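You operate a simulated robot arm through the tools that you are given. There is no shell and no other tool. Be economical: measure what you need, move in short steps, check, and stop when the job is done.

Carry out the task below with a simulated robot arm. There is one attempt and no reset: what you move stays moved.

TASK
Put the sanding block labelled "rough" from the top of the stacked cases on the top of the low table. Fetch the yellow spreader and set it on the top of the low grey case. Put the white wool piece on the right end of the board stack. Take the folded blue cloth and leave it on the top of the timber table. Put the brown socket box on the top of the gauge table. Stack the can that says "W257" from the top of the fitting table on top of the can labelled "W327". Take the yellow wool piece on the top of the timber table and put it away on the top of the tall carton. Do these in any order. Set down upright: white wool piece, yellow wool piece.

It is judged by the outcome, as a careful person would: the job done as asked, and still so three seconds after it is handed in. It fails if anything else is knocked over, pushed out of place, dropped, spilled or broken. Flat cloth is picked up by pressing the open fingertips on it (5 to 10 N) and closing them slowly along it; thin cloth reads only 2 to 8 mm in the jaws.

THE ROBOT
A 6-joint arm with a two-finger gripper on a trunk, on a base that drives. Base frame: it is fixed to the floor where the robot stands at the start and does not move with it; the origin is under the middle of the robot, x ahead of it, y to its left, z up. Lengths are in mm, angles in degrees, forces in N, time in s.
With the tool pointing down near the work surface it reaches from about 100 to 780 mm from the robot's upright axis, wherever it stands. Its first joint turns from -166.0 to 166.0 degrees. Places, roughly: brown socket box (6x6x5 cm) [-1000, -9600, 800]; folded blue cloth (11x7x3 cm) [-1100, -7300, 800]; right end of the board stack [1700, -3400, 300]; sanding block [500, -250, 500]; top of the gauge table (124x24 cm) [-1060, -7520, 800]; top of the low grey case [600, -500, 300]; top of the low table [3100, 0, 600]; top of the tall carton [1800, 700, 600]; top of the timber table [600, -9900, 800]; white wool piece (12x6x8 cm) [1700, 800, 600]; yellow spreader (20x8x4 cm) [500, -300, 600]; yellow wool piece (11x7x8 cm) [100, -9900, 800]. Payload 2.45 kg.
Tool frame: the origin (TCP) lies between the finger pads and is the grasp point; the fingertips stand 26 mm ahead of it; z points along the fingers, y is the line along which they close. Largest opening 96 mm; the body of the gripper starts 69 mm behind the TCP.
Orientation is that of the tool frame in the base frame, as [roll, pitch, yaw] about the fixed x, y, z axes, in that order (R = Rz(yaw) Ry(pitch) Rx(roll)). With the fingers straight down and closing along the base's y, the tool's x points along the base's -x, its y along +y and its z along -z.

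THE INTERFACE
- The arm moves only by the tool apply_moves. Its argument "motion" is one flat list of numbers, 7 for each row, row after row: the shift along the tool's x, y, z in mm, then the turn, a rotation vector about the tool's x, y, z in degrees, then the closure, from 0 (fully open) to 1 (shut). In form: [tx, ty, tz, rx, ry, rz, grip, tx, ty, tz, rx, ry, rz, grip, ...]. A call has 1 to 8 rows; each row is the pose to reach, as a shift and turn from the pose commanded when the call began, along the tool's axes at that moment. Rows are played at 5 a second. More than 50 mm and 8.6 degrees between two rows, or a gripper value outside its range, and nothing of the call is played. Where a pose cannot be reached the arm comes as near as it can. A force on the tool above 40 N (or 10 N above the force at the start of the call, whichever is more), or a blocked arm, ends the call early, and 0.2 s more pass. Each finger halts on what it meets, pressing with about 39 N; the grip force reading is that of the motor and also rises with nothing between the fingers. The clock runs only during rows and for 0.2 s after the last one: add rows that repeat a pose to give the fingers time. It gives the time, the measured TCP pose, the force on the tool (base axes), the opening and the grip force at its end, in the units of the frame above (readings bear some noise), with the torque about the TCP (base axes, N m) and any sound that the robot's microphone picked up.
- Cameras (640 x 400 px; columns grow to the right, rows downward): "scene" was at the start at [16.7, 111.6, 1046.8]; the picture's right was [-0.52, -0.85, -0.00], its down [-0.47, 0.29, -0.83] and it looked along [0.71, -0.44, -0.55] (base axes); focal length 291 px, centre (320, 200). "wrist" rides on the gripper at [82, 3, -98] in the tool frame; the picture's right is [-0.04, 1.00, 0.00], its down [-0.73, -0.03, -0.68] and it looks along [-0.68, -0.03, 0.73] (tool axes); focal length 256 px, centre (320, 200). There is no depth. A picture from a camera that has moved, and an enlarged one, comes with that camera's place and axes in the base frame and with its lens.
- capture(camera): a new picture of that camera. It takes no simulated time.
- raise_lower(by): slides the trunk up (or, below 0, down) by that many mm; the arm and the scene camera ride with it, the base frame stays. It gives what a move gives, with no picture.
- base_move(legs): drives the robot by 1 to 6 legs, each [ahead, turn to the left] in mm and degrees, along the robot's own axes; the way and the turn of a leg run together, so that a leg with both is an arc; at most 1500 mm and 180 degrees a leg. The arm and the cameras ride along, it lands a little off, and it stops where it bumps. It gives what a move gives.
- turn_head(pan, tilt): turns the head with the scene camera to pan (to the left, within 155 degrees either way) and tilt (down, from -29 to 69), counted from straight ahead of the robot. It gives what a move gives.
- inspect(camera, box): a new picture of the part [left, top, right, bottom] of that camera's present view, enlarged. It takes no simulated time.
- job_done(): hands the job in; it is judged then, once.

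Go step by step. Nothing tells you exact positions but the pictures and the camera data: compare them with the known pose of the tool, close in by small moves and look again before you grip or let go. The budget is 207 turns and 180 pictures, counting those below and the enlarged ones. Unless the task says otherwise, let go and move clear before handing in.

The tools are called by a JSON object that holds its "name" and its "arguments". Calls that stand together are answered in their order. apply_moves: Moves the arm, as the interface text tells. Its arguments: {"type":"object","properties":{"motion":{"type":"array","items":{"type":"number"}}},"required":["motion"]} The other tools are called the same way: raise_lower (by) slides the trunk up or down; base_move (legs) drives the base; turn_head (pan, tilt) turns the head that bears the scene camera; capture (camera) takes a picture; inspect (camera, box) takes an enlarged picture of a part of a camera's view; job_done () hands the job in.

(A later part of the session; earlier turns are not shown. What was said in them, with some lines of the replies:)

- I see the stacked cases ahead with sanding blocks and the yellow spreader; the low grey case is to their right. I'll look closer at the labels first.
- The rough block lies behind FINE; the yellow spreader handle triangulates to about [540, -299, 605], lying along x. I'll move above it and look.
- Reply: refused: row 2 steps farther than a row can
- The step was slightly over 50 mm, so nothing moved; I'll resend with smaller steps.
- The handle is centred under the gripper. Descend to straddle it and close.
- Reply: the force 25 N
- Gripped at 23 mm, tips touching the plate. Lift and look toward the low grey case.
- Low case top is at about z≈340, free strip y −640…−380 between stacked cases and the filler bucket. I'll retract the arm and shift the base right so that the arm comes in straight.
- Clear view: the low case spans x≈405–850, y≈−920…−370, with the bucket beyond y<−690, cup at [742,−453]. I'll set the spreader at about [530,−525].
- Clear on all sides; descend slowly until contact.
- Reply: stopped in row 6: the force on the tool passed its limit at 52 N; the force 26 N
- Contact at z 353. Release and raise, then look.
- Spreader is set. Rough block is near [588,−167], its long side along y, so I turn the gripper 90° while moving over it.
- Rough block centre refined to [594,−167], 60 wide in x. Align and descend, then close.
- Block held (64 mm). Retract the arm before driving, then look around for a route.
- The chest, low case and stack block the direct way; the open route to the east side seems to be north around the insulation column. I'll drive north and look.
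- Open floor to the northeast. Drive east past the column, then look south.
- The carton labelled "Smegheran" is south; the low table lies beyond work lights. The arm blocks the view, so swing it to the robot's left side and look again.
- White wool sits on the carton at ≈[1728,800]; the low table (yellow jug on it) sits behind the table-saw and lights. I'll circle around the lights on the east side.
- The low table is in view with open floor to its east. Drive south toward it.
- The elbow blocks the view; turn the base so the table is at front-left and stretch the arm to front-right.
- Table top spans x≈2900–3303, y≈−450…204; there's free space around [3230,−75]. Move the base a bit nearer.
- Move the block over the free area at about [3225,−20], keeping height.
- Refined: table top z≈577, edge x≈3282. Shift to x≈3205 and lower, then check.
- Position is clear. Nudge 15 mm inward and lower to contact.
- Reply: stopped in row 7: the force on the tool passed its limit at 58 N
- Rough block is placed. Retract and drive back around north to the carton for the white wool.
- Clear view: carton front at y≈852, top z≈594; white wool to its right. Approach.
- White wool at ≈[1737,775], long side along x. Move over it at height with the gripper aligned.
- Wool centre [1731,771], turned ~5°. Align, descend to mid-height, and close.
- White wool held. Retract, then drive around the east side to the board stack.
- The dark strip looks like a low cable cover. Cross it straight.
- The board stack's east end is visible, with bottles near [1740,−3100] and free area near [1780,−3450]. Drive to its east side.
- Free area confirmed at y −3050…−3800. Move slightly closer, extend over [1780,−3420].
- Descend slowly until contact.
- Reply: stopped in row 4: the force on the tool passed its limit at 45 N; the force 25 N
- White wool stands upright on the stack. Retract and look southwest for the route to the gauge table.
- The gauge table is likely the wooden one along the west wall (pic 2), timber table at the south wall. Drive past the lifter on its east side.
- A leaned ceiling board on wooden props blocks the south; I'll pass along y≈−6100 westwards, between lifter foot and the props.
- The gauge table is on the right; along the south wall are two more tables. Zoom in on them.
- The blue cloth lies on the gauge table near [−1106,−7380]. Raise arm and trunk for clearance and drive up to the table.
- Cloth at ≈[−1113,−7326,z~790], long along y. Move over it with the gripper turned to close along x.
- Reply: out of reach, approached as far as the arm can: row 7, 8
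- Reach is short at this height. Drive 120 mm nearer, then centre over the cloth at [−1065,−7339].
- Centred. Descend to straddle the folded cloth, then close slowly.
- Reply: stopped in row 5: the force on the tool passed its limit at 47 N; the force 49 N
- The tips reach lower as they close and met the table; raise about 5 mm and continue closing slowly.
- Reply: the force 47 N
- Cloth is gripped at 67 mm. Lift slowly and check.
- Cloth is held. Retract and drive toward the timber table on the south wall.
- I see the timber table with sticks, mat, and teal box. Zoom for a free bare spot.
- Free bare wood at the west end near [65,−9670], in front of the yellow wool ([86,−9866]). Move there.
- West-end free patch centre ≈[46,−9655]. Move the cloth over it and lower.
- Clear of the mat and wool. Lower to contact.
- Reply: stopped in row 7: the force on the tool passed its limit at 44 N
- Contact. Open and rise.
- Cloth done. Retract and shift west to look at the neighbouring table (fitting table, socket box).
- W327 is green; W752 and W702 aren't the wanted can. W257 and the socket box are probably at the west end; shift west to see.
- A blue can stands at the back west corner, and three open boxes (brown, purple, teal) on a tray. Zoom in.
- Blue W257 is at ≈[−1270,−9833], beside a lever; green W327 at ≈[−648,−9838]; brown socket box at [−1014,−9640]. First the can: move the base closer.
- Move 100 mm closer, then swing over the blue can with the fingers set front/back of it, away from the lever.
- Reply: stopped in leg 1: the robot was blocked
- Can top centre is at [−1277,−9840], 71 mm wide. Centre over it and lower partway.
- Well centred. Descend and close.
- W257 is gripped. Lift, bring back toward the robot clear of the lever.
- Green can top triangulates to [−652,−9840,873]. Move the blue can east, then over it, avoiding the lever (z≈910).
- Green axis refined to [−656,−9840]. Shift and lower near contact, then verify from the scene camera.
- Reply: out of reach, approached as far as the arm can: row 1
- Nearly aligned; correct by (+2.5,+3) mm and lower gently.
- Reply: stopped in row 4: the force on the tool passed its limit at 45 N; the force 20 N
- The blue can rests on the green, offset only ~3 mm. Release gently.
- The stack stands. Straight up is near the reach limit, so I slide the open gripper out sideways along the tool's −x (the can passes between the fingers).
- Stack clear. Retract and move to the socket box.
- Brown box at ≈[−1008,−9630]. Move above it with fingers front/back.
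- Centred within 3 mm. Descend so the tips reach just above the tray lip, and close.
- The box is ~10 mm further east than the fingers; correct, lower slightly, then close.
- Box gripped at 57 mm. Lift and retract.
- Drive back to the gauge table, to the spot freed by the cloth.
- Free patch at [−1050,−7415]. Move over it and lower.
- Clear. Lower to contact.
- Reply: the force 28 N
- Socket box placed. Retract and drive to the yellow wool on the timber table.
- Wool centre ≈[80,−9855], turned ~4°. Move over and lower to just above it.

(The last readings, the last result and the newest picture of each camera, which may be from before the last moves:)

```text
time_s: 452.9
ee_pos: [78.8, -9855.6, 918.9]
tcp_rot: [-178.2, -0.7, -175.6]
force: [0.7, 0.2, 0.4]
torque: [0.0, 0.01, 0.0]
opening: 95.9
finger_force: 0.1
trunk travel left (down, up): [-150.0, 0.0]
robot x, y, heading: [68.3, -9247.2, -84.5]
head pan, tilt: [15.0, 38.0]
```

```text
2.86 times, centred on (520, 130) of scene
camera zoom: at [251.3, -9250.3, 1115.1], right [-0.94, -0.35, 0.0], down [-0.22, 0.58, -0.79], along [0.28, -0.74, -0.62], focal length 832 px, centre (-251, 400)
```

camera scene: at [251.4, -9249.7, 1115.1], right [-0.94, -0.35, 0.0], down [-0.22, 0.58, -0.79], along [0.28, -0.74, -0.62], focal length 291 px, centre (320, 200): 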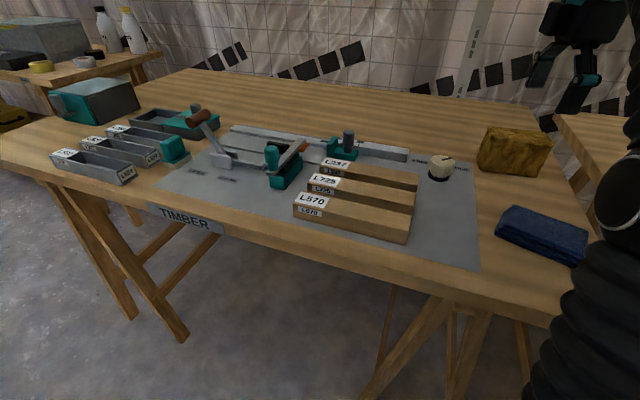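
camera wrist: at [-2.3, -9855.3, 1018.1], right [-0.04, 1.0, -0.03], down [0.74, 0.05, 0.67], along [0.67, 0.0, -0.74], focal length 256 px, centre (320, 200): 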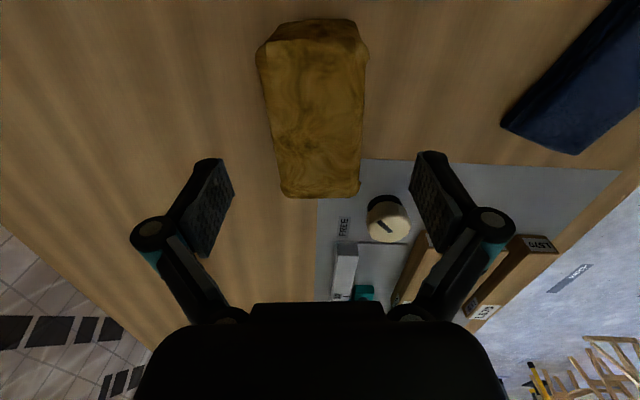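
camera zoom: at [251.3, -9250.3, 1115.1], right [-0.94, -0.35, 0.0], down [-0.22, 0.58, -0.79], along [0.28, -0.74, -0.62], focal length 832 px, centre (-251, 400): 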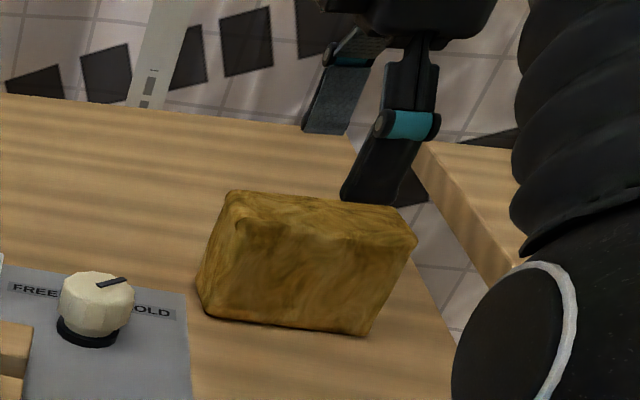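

Aligned. Descend and grip at mid-height.

{"name": "apply_moves", "arguments": {"motion": [2, -3, 35, 0, 0, 0, 0, 2, -3, 65, 0, 0, 0, 0, 2, -3, 80, 0, 0, 0, 0, 2, -3, 80, 0, 0, 0, 0.3, 2, -3, 80, 0, 0, 0, 0.5, 2, -3, 80, 0, 0, 0, 0.8, 2, -3, 80, 0, 0, 0, 1, 2, -3, 80, 0, 0, 0, 1]}}

{"name": "capture", "arguments": {"camera": "wrist"}}

```text
time_s: 454.7
ee_pos: [75.4, -9861.3, 840.7]
tcp_rot: [-178.3, -0.7, -175.6]
force: [0.2, 0.2, 2.8]
torque: [0.14, 0.01, -0.01]
opening: 60.7
finger_force: 39.1
trunk travel left (down, up): [-150.0, 0.0]
robot x, y, heading: [70.2, -9244.8, -84.4]
head pan, tilt: [15.0, 38.0]
```

```text
43 pictures are left
camera wrist: at [-5.7, -9860.5, 939.2], right [-0.04, 1.0, -0.03], down [0.74, 0.05, 0.67], along [0.67, 0.0, -0.74], focal length 256 px, centre (320, 200)
```

wrist: 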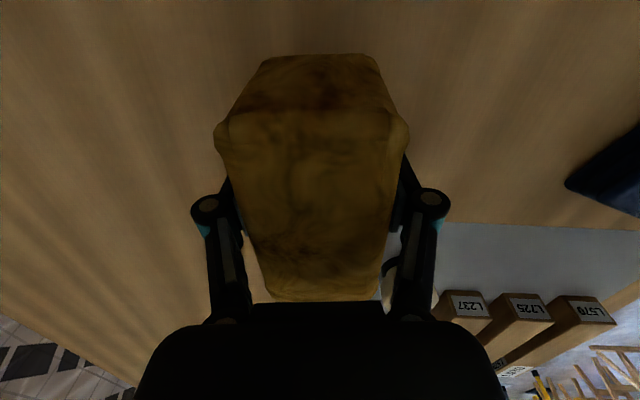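

{"name": "apply_moves", "arguments": {"motion": [0, 0, -30, 0, 0, 0, 1, 0, 0, -70, 0, 0, 0, 1, 0, 43, -90, 0, 0, 0, 1, 0, 88, -105, 0, 0, 0, 1, 0, 133, -115, 0, 0, 0, 1, 0, 180, -120, 0, 0, 0, 1, 0, 228, -120, 0, 0, 0, 1, 0, 276, -120, 0, 0, 0, 1]}}

{"name": "capture", "arguments": {"camera": "wrist"}}

{"name": "capture", "arguments": {"camera": "scene"}}

```text
time_s: 456.5
ee_pos: [55.4, -9582.9, 950.6]
tcp_rot: [-178.4, -0.6, -175.7]
force: [0.5, -1.4, -0.9]
torque: [0.05, 0.03, -0.02]
opening: 60.5
finger_force: 39.2
trunk travel left (down, up): [-150.0, 0.0]
robot x, y, heading: [70.9, -9247.1, -84.6]
head pan, tilt: [15.0, 38.0]
```

```text
42 pictures are left
camera wrist: at [-24.9, -9583.0, 1050.3], right [-0.04, 1.0, -0.03], down [0.74, 0.05, 0.67], along [0.67, 0.0, -0.74], focal length 256 px, centre (320, 200)
```

wrist: 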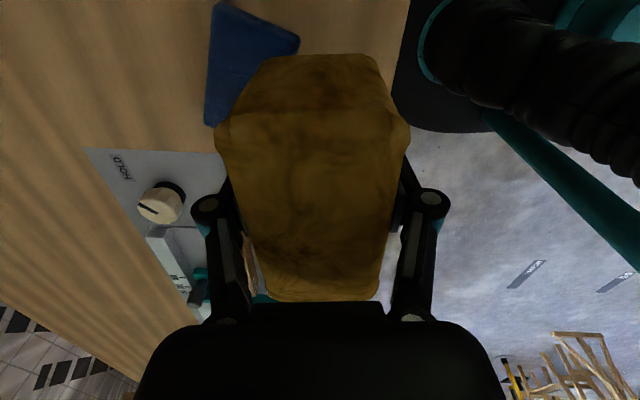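

```text
41 pictures are left
camera scene: at [251.3, -9250.8, 1115.1], right [-0.94, -0.35, 0.0], down [-0.22, 0.58, -0.79], along [0.28, -0.74, -0.62], focal length 291 px, centre (320, 200)
```

scene: 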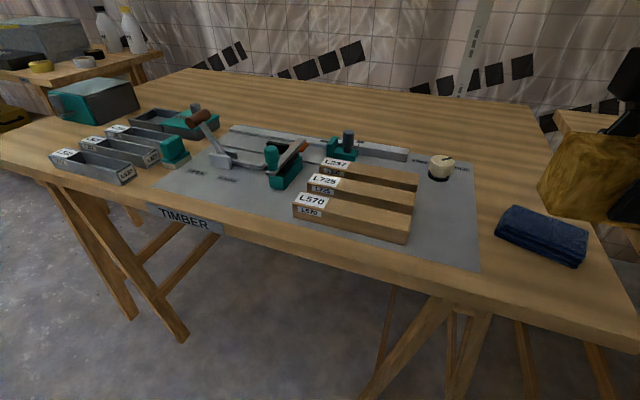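

Wool held. Now the long drive back: north, then east along y≈−6090 the way I came.

{"name": "base_move", "arguments": {"legs": [[-500, 0], [0, 175], [1330, 0], [1330, 0]]}}

```text
time_s: 479.1
ee_pos: [-66.4, -5749.0, 952.6]
tcp_rot: [-178.3, -0.8, 1.7]
force: [-0.6, -0.4, -0.2]
torque: [-0.02, 0.01, -0.03]
opening: 60.6
finger_force: 39.0
trunk travel left (down, up): [-150.0, 0.0]
robot x, y, heading: [-97.6, -6087.3, 92.8]
head pan, tilt: [15.0, 38.0]
```

{"name": "base_move", "arguments": {"legs": [[0, -93], [1330, 0], [1330, 0], [0, 70], [540, 0], [0, 24]]}}

```text
time_s: 503.2
ee_pos: [2752.4, -5280.4, 951.6]
tcp_rot: [-178.3, -0.7, 4.1]
force: [0.1, -0.8, 0.3]
torque: [-0.02, -0.01, 0.0]
opening: 60.5
finger_force: 39.2
trunk travel left (down, up): [-150.0, 0.0]
robot x, y, heading: [2738.4, -5616.9, 95.3]
head pan, tilt: [15.0, 38.0]
```

{"name": "base_move", "arguments": {"legs": [[0, -2.5], [1230, 0], [1230, 0], [0, -38], [950, 0], [950, 0]]}}

```text
time_s: 526.5
ee_pos: [4004.6, -1399.0, 951.7]
tcp_rot: [-178.3, -0.7, -37.2]
force: [0.0, -0.2, -0.1]
torque: [0.0, 0.02, -0.02]
opening: 60.5
finger_force: 39.0
trunk travel left (down, up): [-150.0, 0.0]
robot x, y, heading: [3769.4, -1644.7, 54.4]
head pan, tilt: [15.0, 38.0]
```

{"name": "base_move", "arguments": {"legs": [[0, 34.5], [1240, 0], [1240, 0], [1200, 0], [0, 92]]}}

```text
time_s: 549.8
ee_pos: [3518.8, 2027.2, 951.5]
tcp_rot: [-178.3, -0.6, 91.4]
force: [-0.2, -0.4, 0.1]
torque: [0.0, 0.0, -0.02]
opening: 60.6
finger_force: 39.3
trunk travel left (down, up): [-150.0, 0.0]
robot x, y, heading: [3852.8, 1995.8, -177.1]
head pan, tilt: [15.0, 38.0]
```

{"name": "base_move", "arguments": {"legs": [[0, -2.5], [950, 0], [950, 0], [0, 73], [500, 0]]}}

{"name": "turn_head", "arguments": {"pan": 10, "tilt": 38}}

{"name": "capture", "arguments": {"camera": "scene"}}

```text
time_s: 565.6
ee_pos: [1652.9, 1164.4, 951.0]
tcp_rot: [-178.3, -0.7, 163.9]
force: [-0.7, -0.8, 1.4]
torque: [-0.05, 0.0, 0.0]
opening: 60.4
finger_force: 39.2
trunk travel left (down, up): [-150.0, 0.0]
robot x, y, heading: [1783.3, 1476.8, -104.8]
head pan, tilt: [15.0, 38.0]
```

```text
time_s: 566.3
ee_pos: [1652.1, 1164.5, 952.5]
tcp_rot: [-178.3, -0.7, 164.0]
force: [-0.8, 1.4, -0.4]
torque: [-0.03, 0.0, 0.02]
opening: 60.6
finger_force: 39.1
trunk travel left (down, up): [-150.0, 0.0]
robot x, y, heading: [1784.5, 1476.5, -104.6]
head pan, tilt: [10.0, 38.0]
```

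```text
40 pictures are left
camera scene: at [1944.2, 1408.7, 1115.1], right [-1.0, 0.08, 0.0], down [0.05, 0.61, -0.79], along [-0.07, -0.79, -0.62], focal length 291 px, centre (320, 200)
```

scene: 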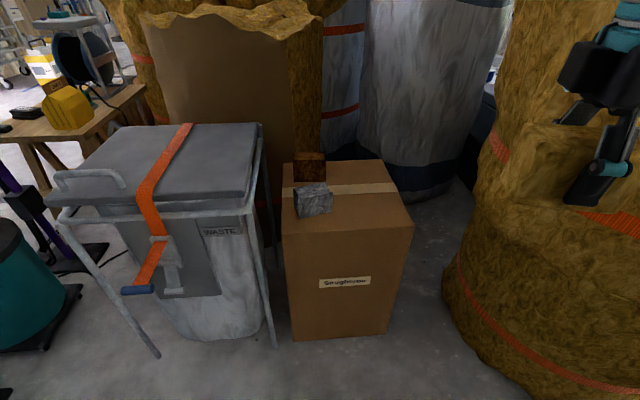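

Lower the trunk, come 100 mm closer, and move the wool above the free right part of the carton ([1735,730]).

{"name": "raise_lower", "arguments": {"by": -75}}

{"name": "base_move", "arguments": {"legs": [[100, 0]]}}

{"name": "apply_moves", "arguments": {"motion": [-25, -37, 5, 0, 0, -2, 1, -49, -74, 10, 0, 0, -4, 1, -74, -111, 15, 0, 0, -6, 1, -98, -148, 20, 0, 0, -8, 1, -123, -185, 30, 0, 0, -10, 1, -148, -221, 40, 0, 0, -12, 1, -172, -258, 50, 0, 0, -14, 1, -197, -295, 60, 0, 0, -16, 1]}}

{"name": "capture", "arguments": {"camera": "wrist"}}

{"name": "capture", "arguments": {"camera": "scene"}}

```text
time_s: 567.4
ee_pos: [1652.5, 1164.9, 876.9]
tcp_rot: [-178.3, -0.6, 164.1]
force: [0.1, -0.3, 0.5]
torque: [-0.02, -0.01, -0.02]
opening: 60.5
finger_force: 39.3
trunk travel left (down, up): [-75.0, 75.0]
robot x, y, heading: [1782.6, 1476.0, -104.6]
head pan, tilt: [10.0, 38.0]
```

```text
time_s: 568.5
ee_pos: [1627.1, 1067.4, 876.7]
tcp_rot: [-178.3, -0.7, 164.2]
force: [0.3, 0.9, 0.3]
torque: [-0.03, 0.0, -0.04]
opening: 60.6
finger_force: 39.1
trunk travel left (down, up): [-75.0, 75.0]
robot x, y, heading: [1754.5, 1379.1, -104.6]
head pan, tilt: [10.0, 38.0]
```

```text
time_s: 570.3
ee_pos: [1736.6, 726.2, 823.4]
tcp_rot: [-178.4, -1.3, -179.8]
force: [0.2, 1.2, 1.4]
torque: [-0.06, -0.01, 0.01]
opening: 60.3
finger_force: 38.6
trunk travel left (down, up): [-75.0, 75.0]
robot x, y, heading: [1758.8, 1377.4, -104.7]
head pan, tilt: [10.0, 38.0]
```

```text
39 pictures are left
camera wrist: at [1655.6, 731.9, 923.9], right [0.04, 1.0, -0.03], down [0.75, -0.01, 0.66], along [0.66, -0.04, -0.75], focal length 256 px, centre (320, 200)
```

wrist: 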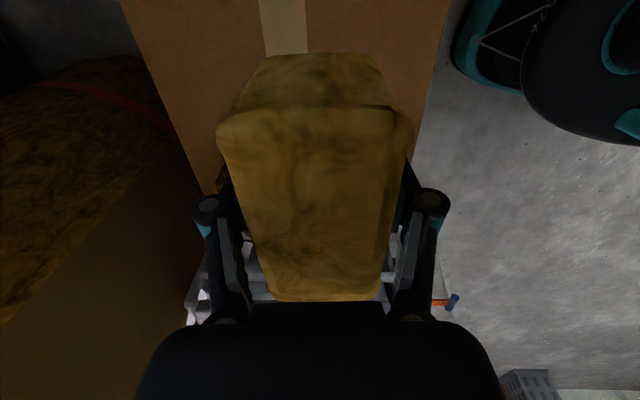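

```text
38 pictures are left
camera scene: at [1918.7, 1311.7, 1040.1], right [-1.0, 0.08, 0.0], down [0.05, 0.61, -0.79], along [-0.06, -0.79, -0.62], focal length 291 px, centre (320, 200)
```

scene: 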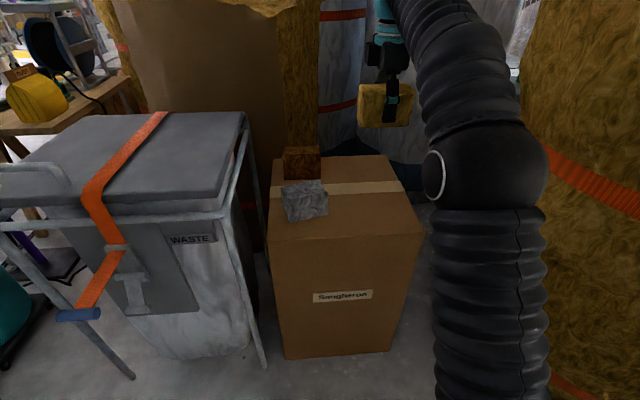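

Shift 18 mm east to centre better between carton edge and grey wool, and lower.

{"name": "apply_moves", "arguments": {"motion": [-18, 0, 35, 0, 0, 0, 1, -18, 0, 80, 0, 0, 0, 1, -18, 0, 120, 0, 0, 0, 1, -18, 0, 145, 0, 0, 0, 1]}}

{"name": "capture", "arguments": {"camera": "scene"}}

{"name": "capture", "arguments": {"camera": "wrist"}}

```text
time_s: 571.3
ee_pos: [1752.6, 721.1, 678.4]
tcp_rot: [-178.4, -1.2, -179.8]
force: [-0.3, 0.6, -0.3]
torque: [-0.02, -0.02, 0.0]
opening: 60.1
finger_force: 39.1
trunk travel left (down, up): [-75.0, 75.0]
robot x, y, heading: [1758.1, 1375.9, -104.8]
head pan, tilt: [10.0, 38.0]
```

```text
37 pictures are left
camera scene: at [1918.7, 1311.3, 1040.1], right [-1.0, 0.08, 0.0], down [0.05, 0.61, -0.79], along [-0.06, -0.79, -0.62], focal length 291 px, centre (320, 200)
```

scene: 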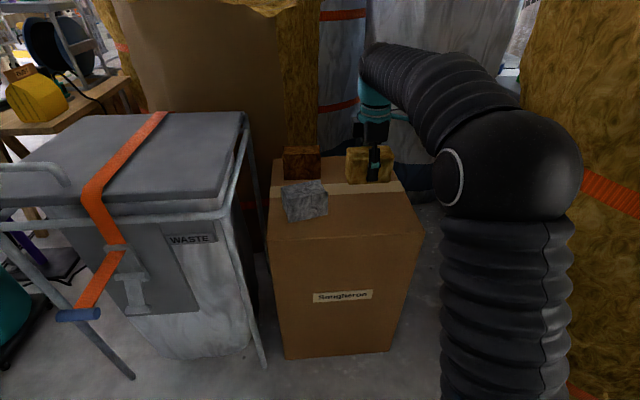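

```text
36 pictures are left
camera wrist: at [1672.1, 727.4, 778.3], right [0.04, 1.0, -0.03], down [0.75, -0.01, 0.66], along [0.66, -0.04, -0.75], focal length 256 px, centre (320, 200)
```

wrist: 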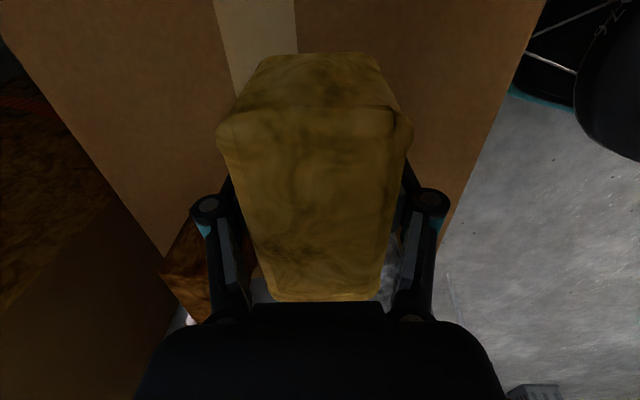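

{"name": "apply_moves", "arguments": {"motion": [0, 2, 15, 0, 0, 0, 1, 0, 2, 25, 0, 0, 0, 1, 0, 2, 32, 0, 0, 0, 1, 0, 2, 38, 0, 0, 0, 1, 0, 2, 44, 0, 0, 0, 1, 0, 2, 50, 0, 0, 0, 1]}}

```text
time_s: 572.7
ee_pos: [1750.4, 723.3, 628.3]
tcp_rot: [-178.6, -1.2, -180.0]
force: [-0.1, -0.4, -0.1]
torque: [-0.02, 0.0, -0.01]
opening: 60.5
finger_force: 38.4
trunk travel left (down, up): [-75.0, 75.0]
robot x, y, heading: [1752.5, 1377.7, -104.9]
head pan, tilt: [10.0, 38.0]
```

{"name": "apply_moves", "arguments": {"motion": [0, 0, 4, 0, 0, 0, 1, 0, 0, 8, 0, 0, 0, 1, 0, 0, 12, 0, 0, 0, 1, 0, 0, 16, 0, 0, 0, 1, 0, 0, 20, 0, 0, 0, 1, 0, 0, 24, 0, 0, 0, 1, 0, 0, 28, 0, 0, 0, 1]}}

```text
time_s: 573.8
ee_pos: [1751.1, 723.6, 618.1]
tcp_rot: [-177.9, -1.0, -180.0]
force: [0.9, 4.5, 16.8]
torque: [0.64, 0.01, 0.04]
opening: 61.1
finger_force: 39.7
trunk travel left (down, up): [-75.0, 75.0]
robot x, y, heading: [1756.6, 1376.9, -104.6]
head pan, tilt: [10.0, 38.0]
stopped in row 5: the force on the tool passed its limit at 42 N (the readings are from after the stop); the commanded pose is now the measured one
```

{"name": "apply_moves", "arguments": {"motion": [0, 0, -1, 0, 0, 0, 0.8, 0, 0, -1, 0, 0, 0, 0.4, 0, 0, -1, 0, 0, 0, 0, 0, 0, -1, 0, 0, 0, 0, 0, 0, -35, 0, 0, 0, 0, 0, 0, -80, 0, 0, 0, 0, 0, 0, -125, 0, 0, 0, 0, 0, 0, -170, 0, 0, 0, 0]}}

{"name": "capture", "arguments": {"camera": "wrist"}}

{"name": "inspect", "arguments": {"camera": "scene", "box": [240, 80, 460, 260]}}

```text
time_s: 575.6
ee_pos: [1751.9, 727.7, 786.7]
tcp_rot: [-178.1, -1.2, -179.8]
force: [0.3, 0.2, -0.4]
torque: [0.0, 0.03, 0.01]
opening: 95.9
finger_force: 0.1
trunk travel left (down, up): [-75.0, 75.0]
robot x, y, heading: [1756.8, 1378.3, -104.4]
head pan, tilt: [10.0, 38.0]
```

```text
35 pictures are left
camera wrist: at [1672.4, 734.4, 886.1], right [0.04, 1.0, -0.03], down [0.75, -0.01, 0.66], along [0.66, -0.05, -0.75], focal length 256 px, centre (320, 200)
```

wrist: 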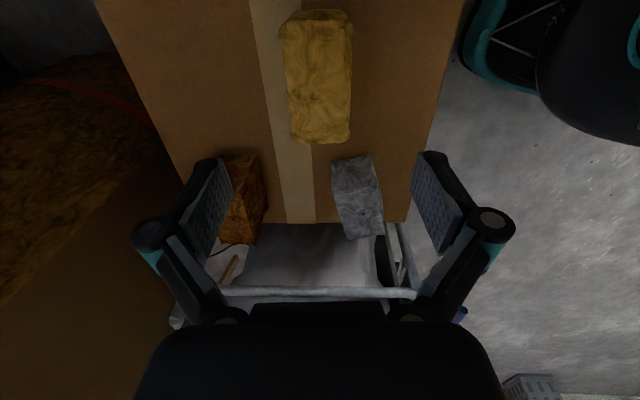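

```text
2.22 times, centred on (350, 170) of scene
camera zoom: at [1918.7, 1311.1, 1040.0], right [-1.0, 0.08, 0.0], down [0.05, 0.61, -0.79], along [-0.06, -0.79, -0.62], focal length 647 px, centre (253, 267)
```

zoom: 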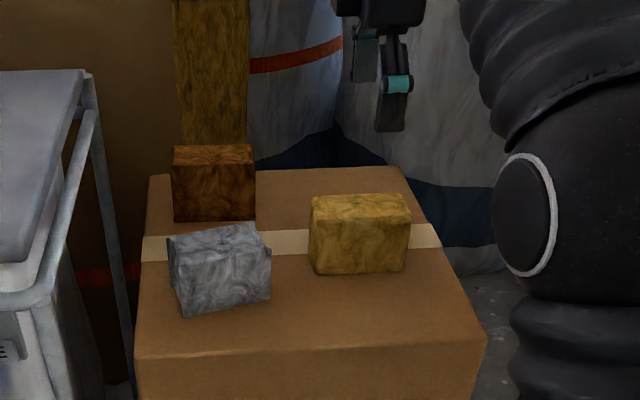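

All seven items are in place and the arm is clear, with the yellow wool standing upright on the carton. I'll hand in now.

{"name": "job_done", "arguments": {}}

```text
The job is handed in.
```

All seven items are in their places, and I checked each one in the pictures right after letting go:

- **Rough sanding block:** on the low table.
- **Yellow spreader:** on the low grey case.
- **White wool:** upright on the right end of the board stack.
- **Blue cloth:** on the timber table.
- **Brown socket box:** on the gauge table.
- **W257 can:** stacked on the W327 can.
- **Yellow wool:** upright on the tall carton.

The base bumped to a stop once while I was moving in close to the fitting table, and nothing on it looked disturbed afterwards. The job is handed in.
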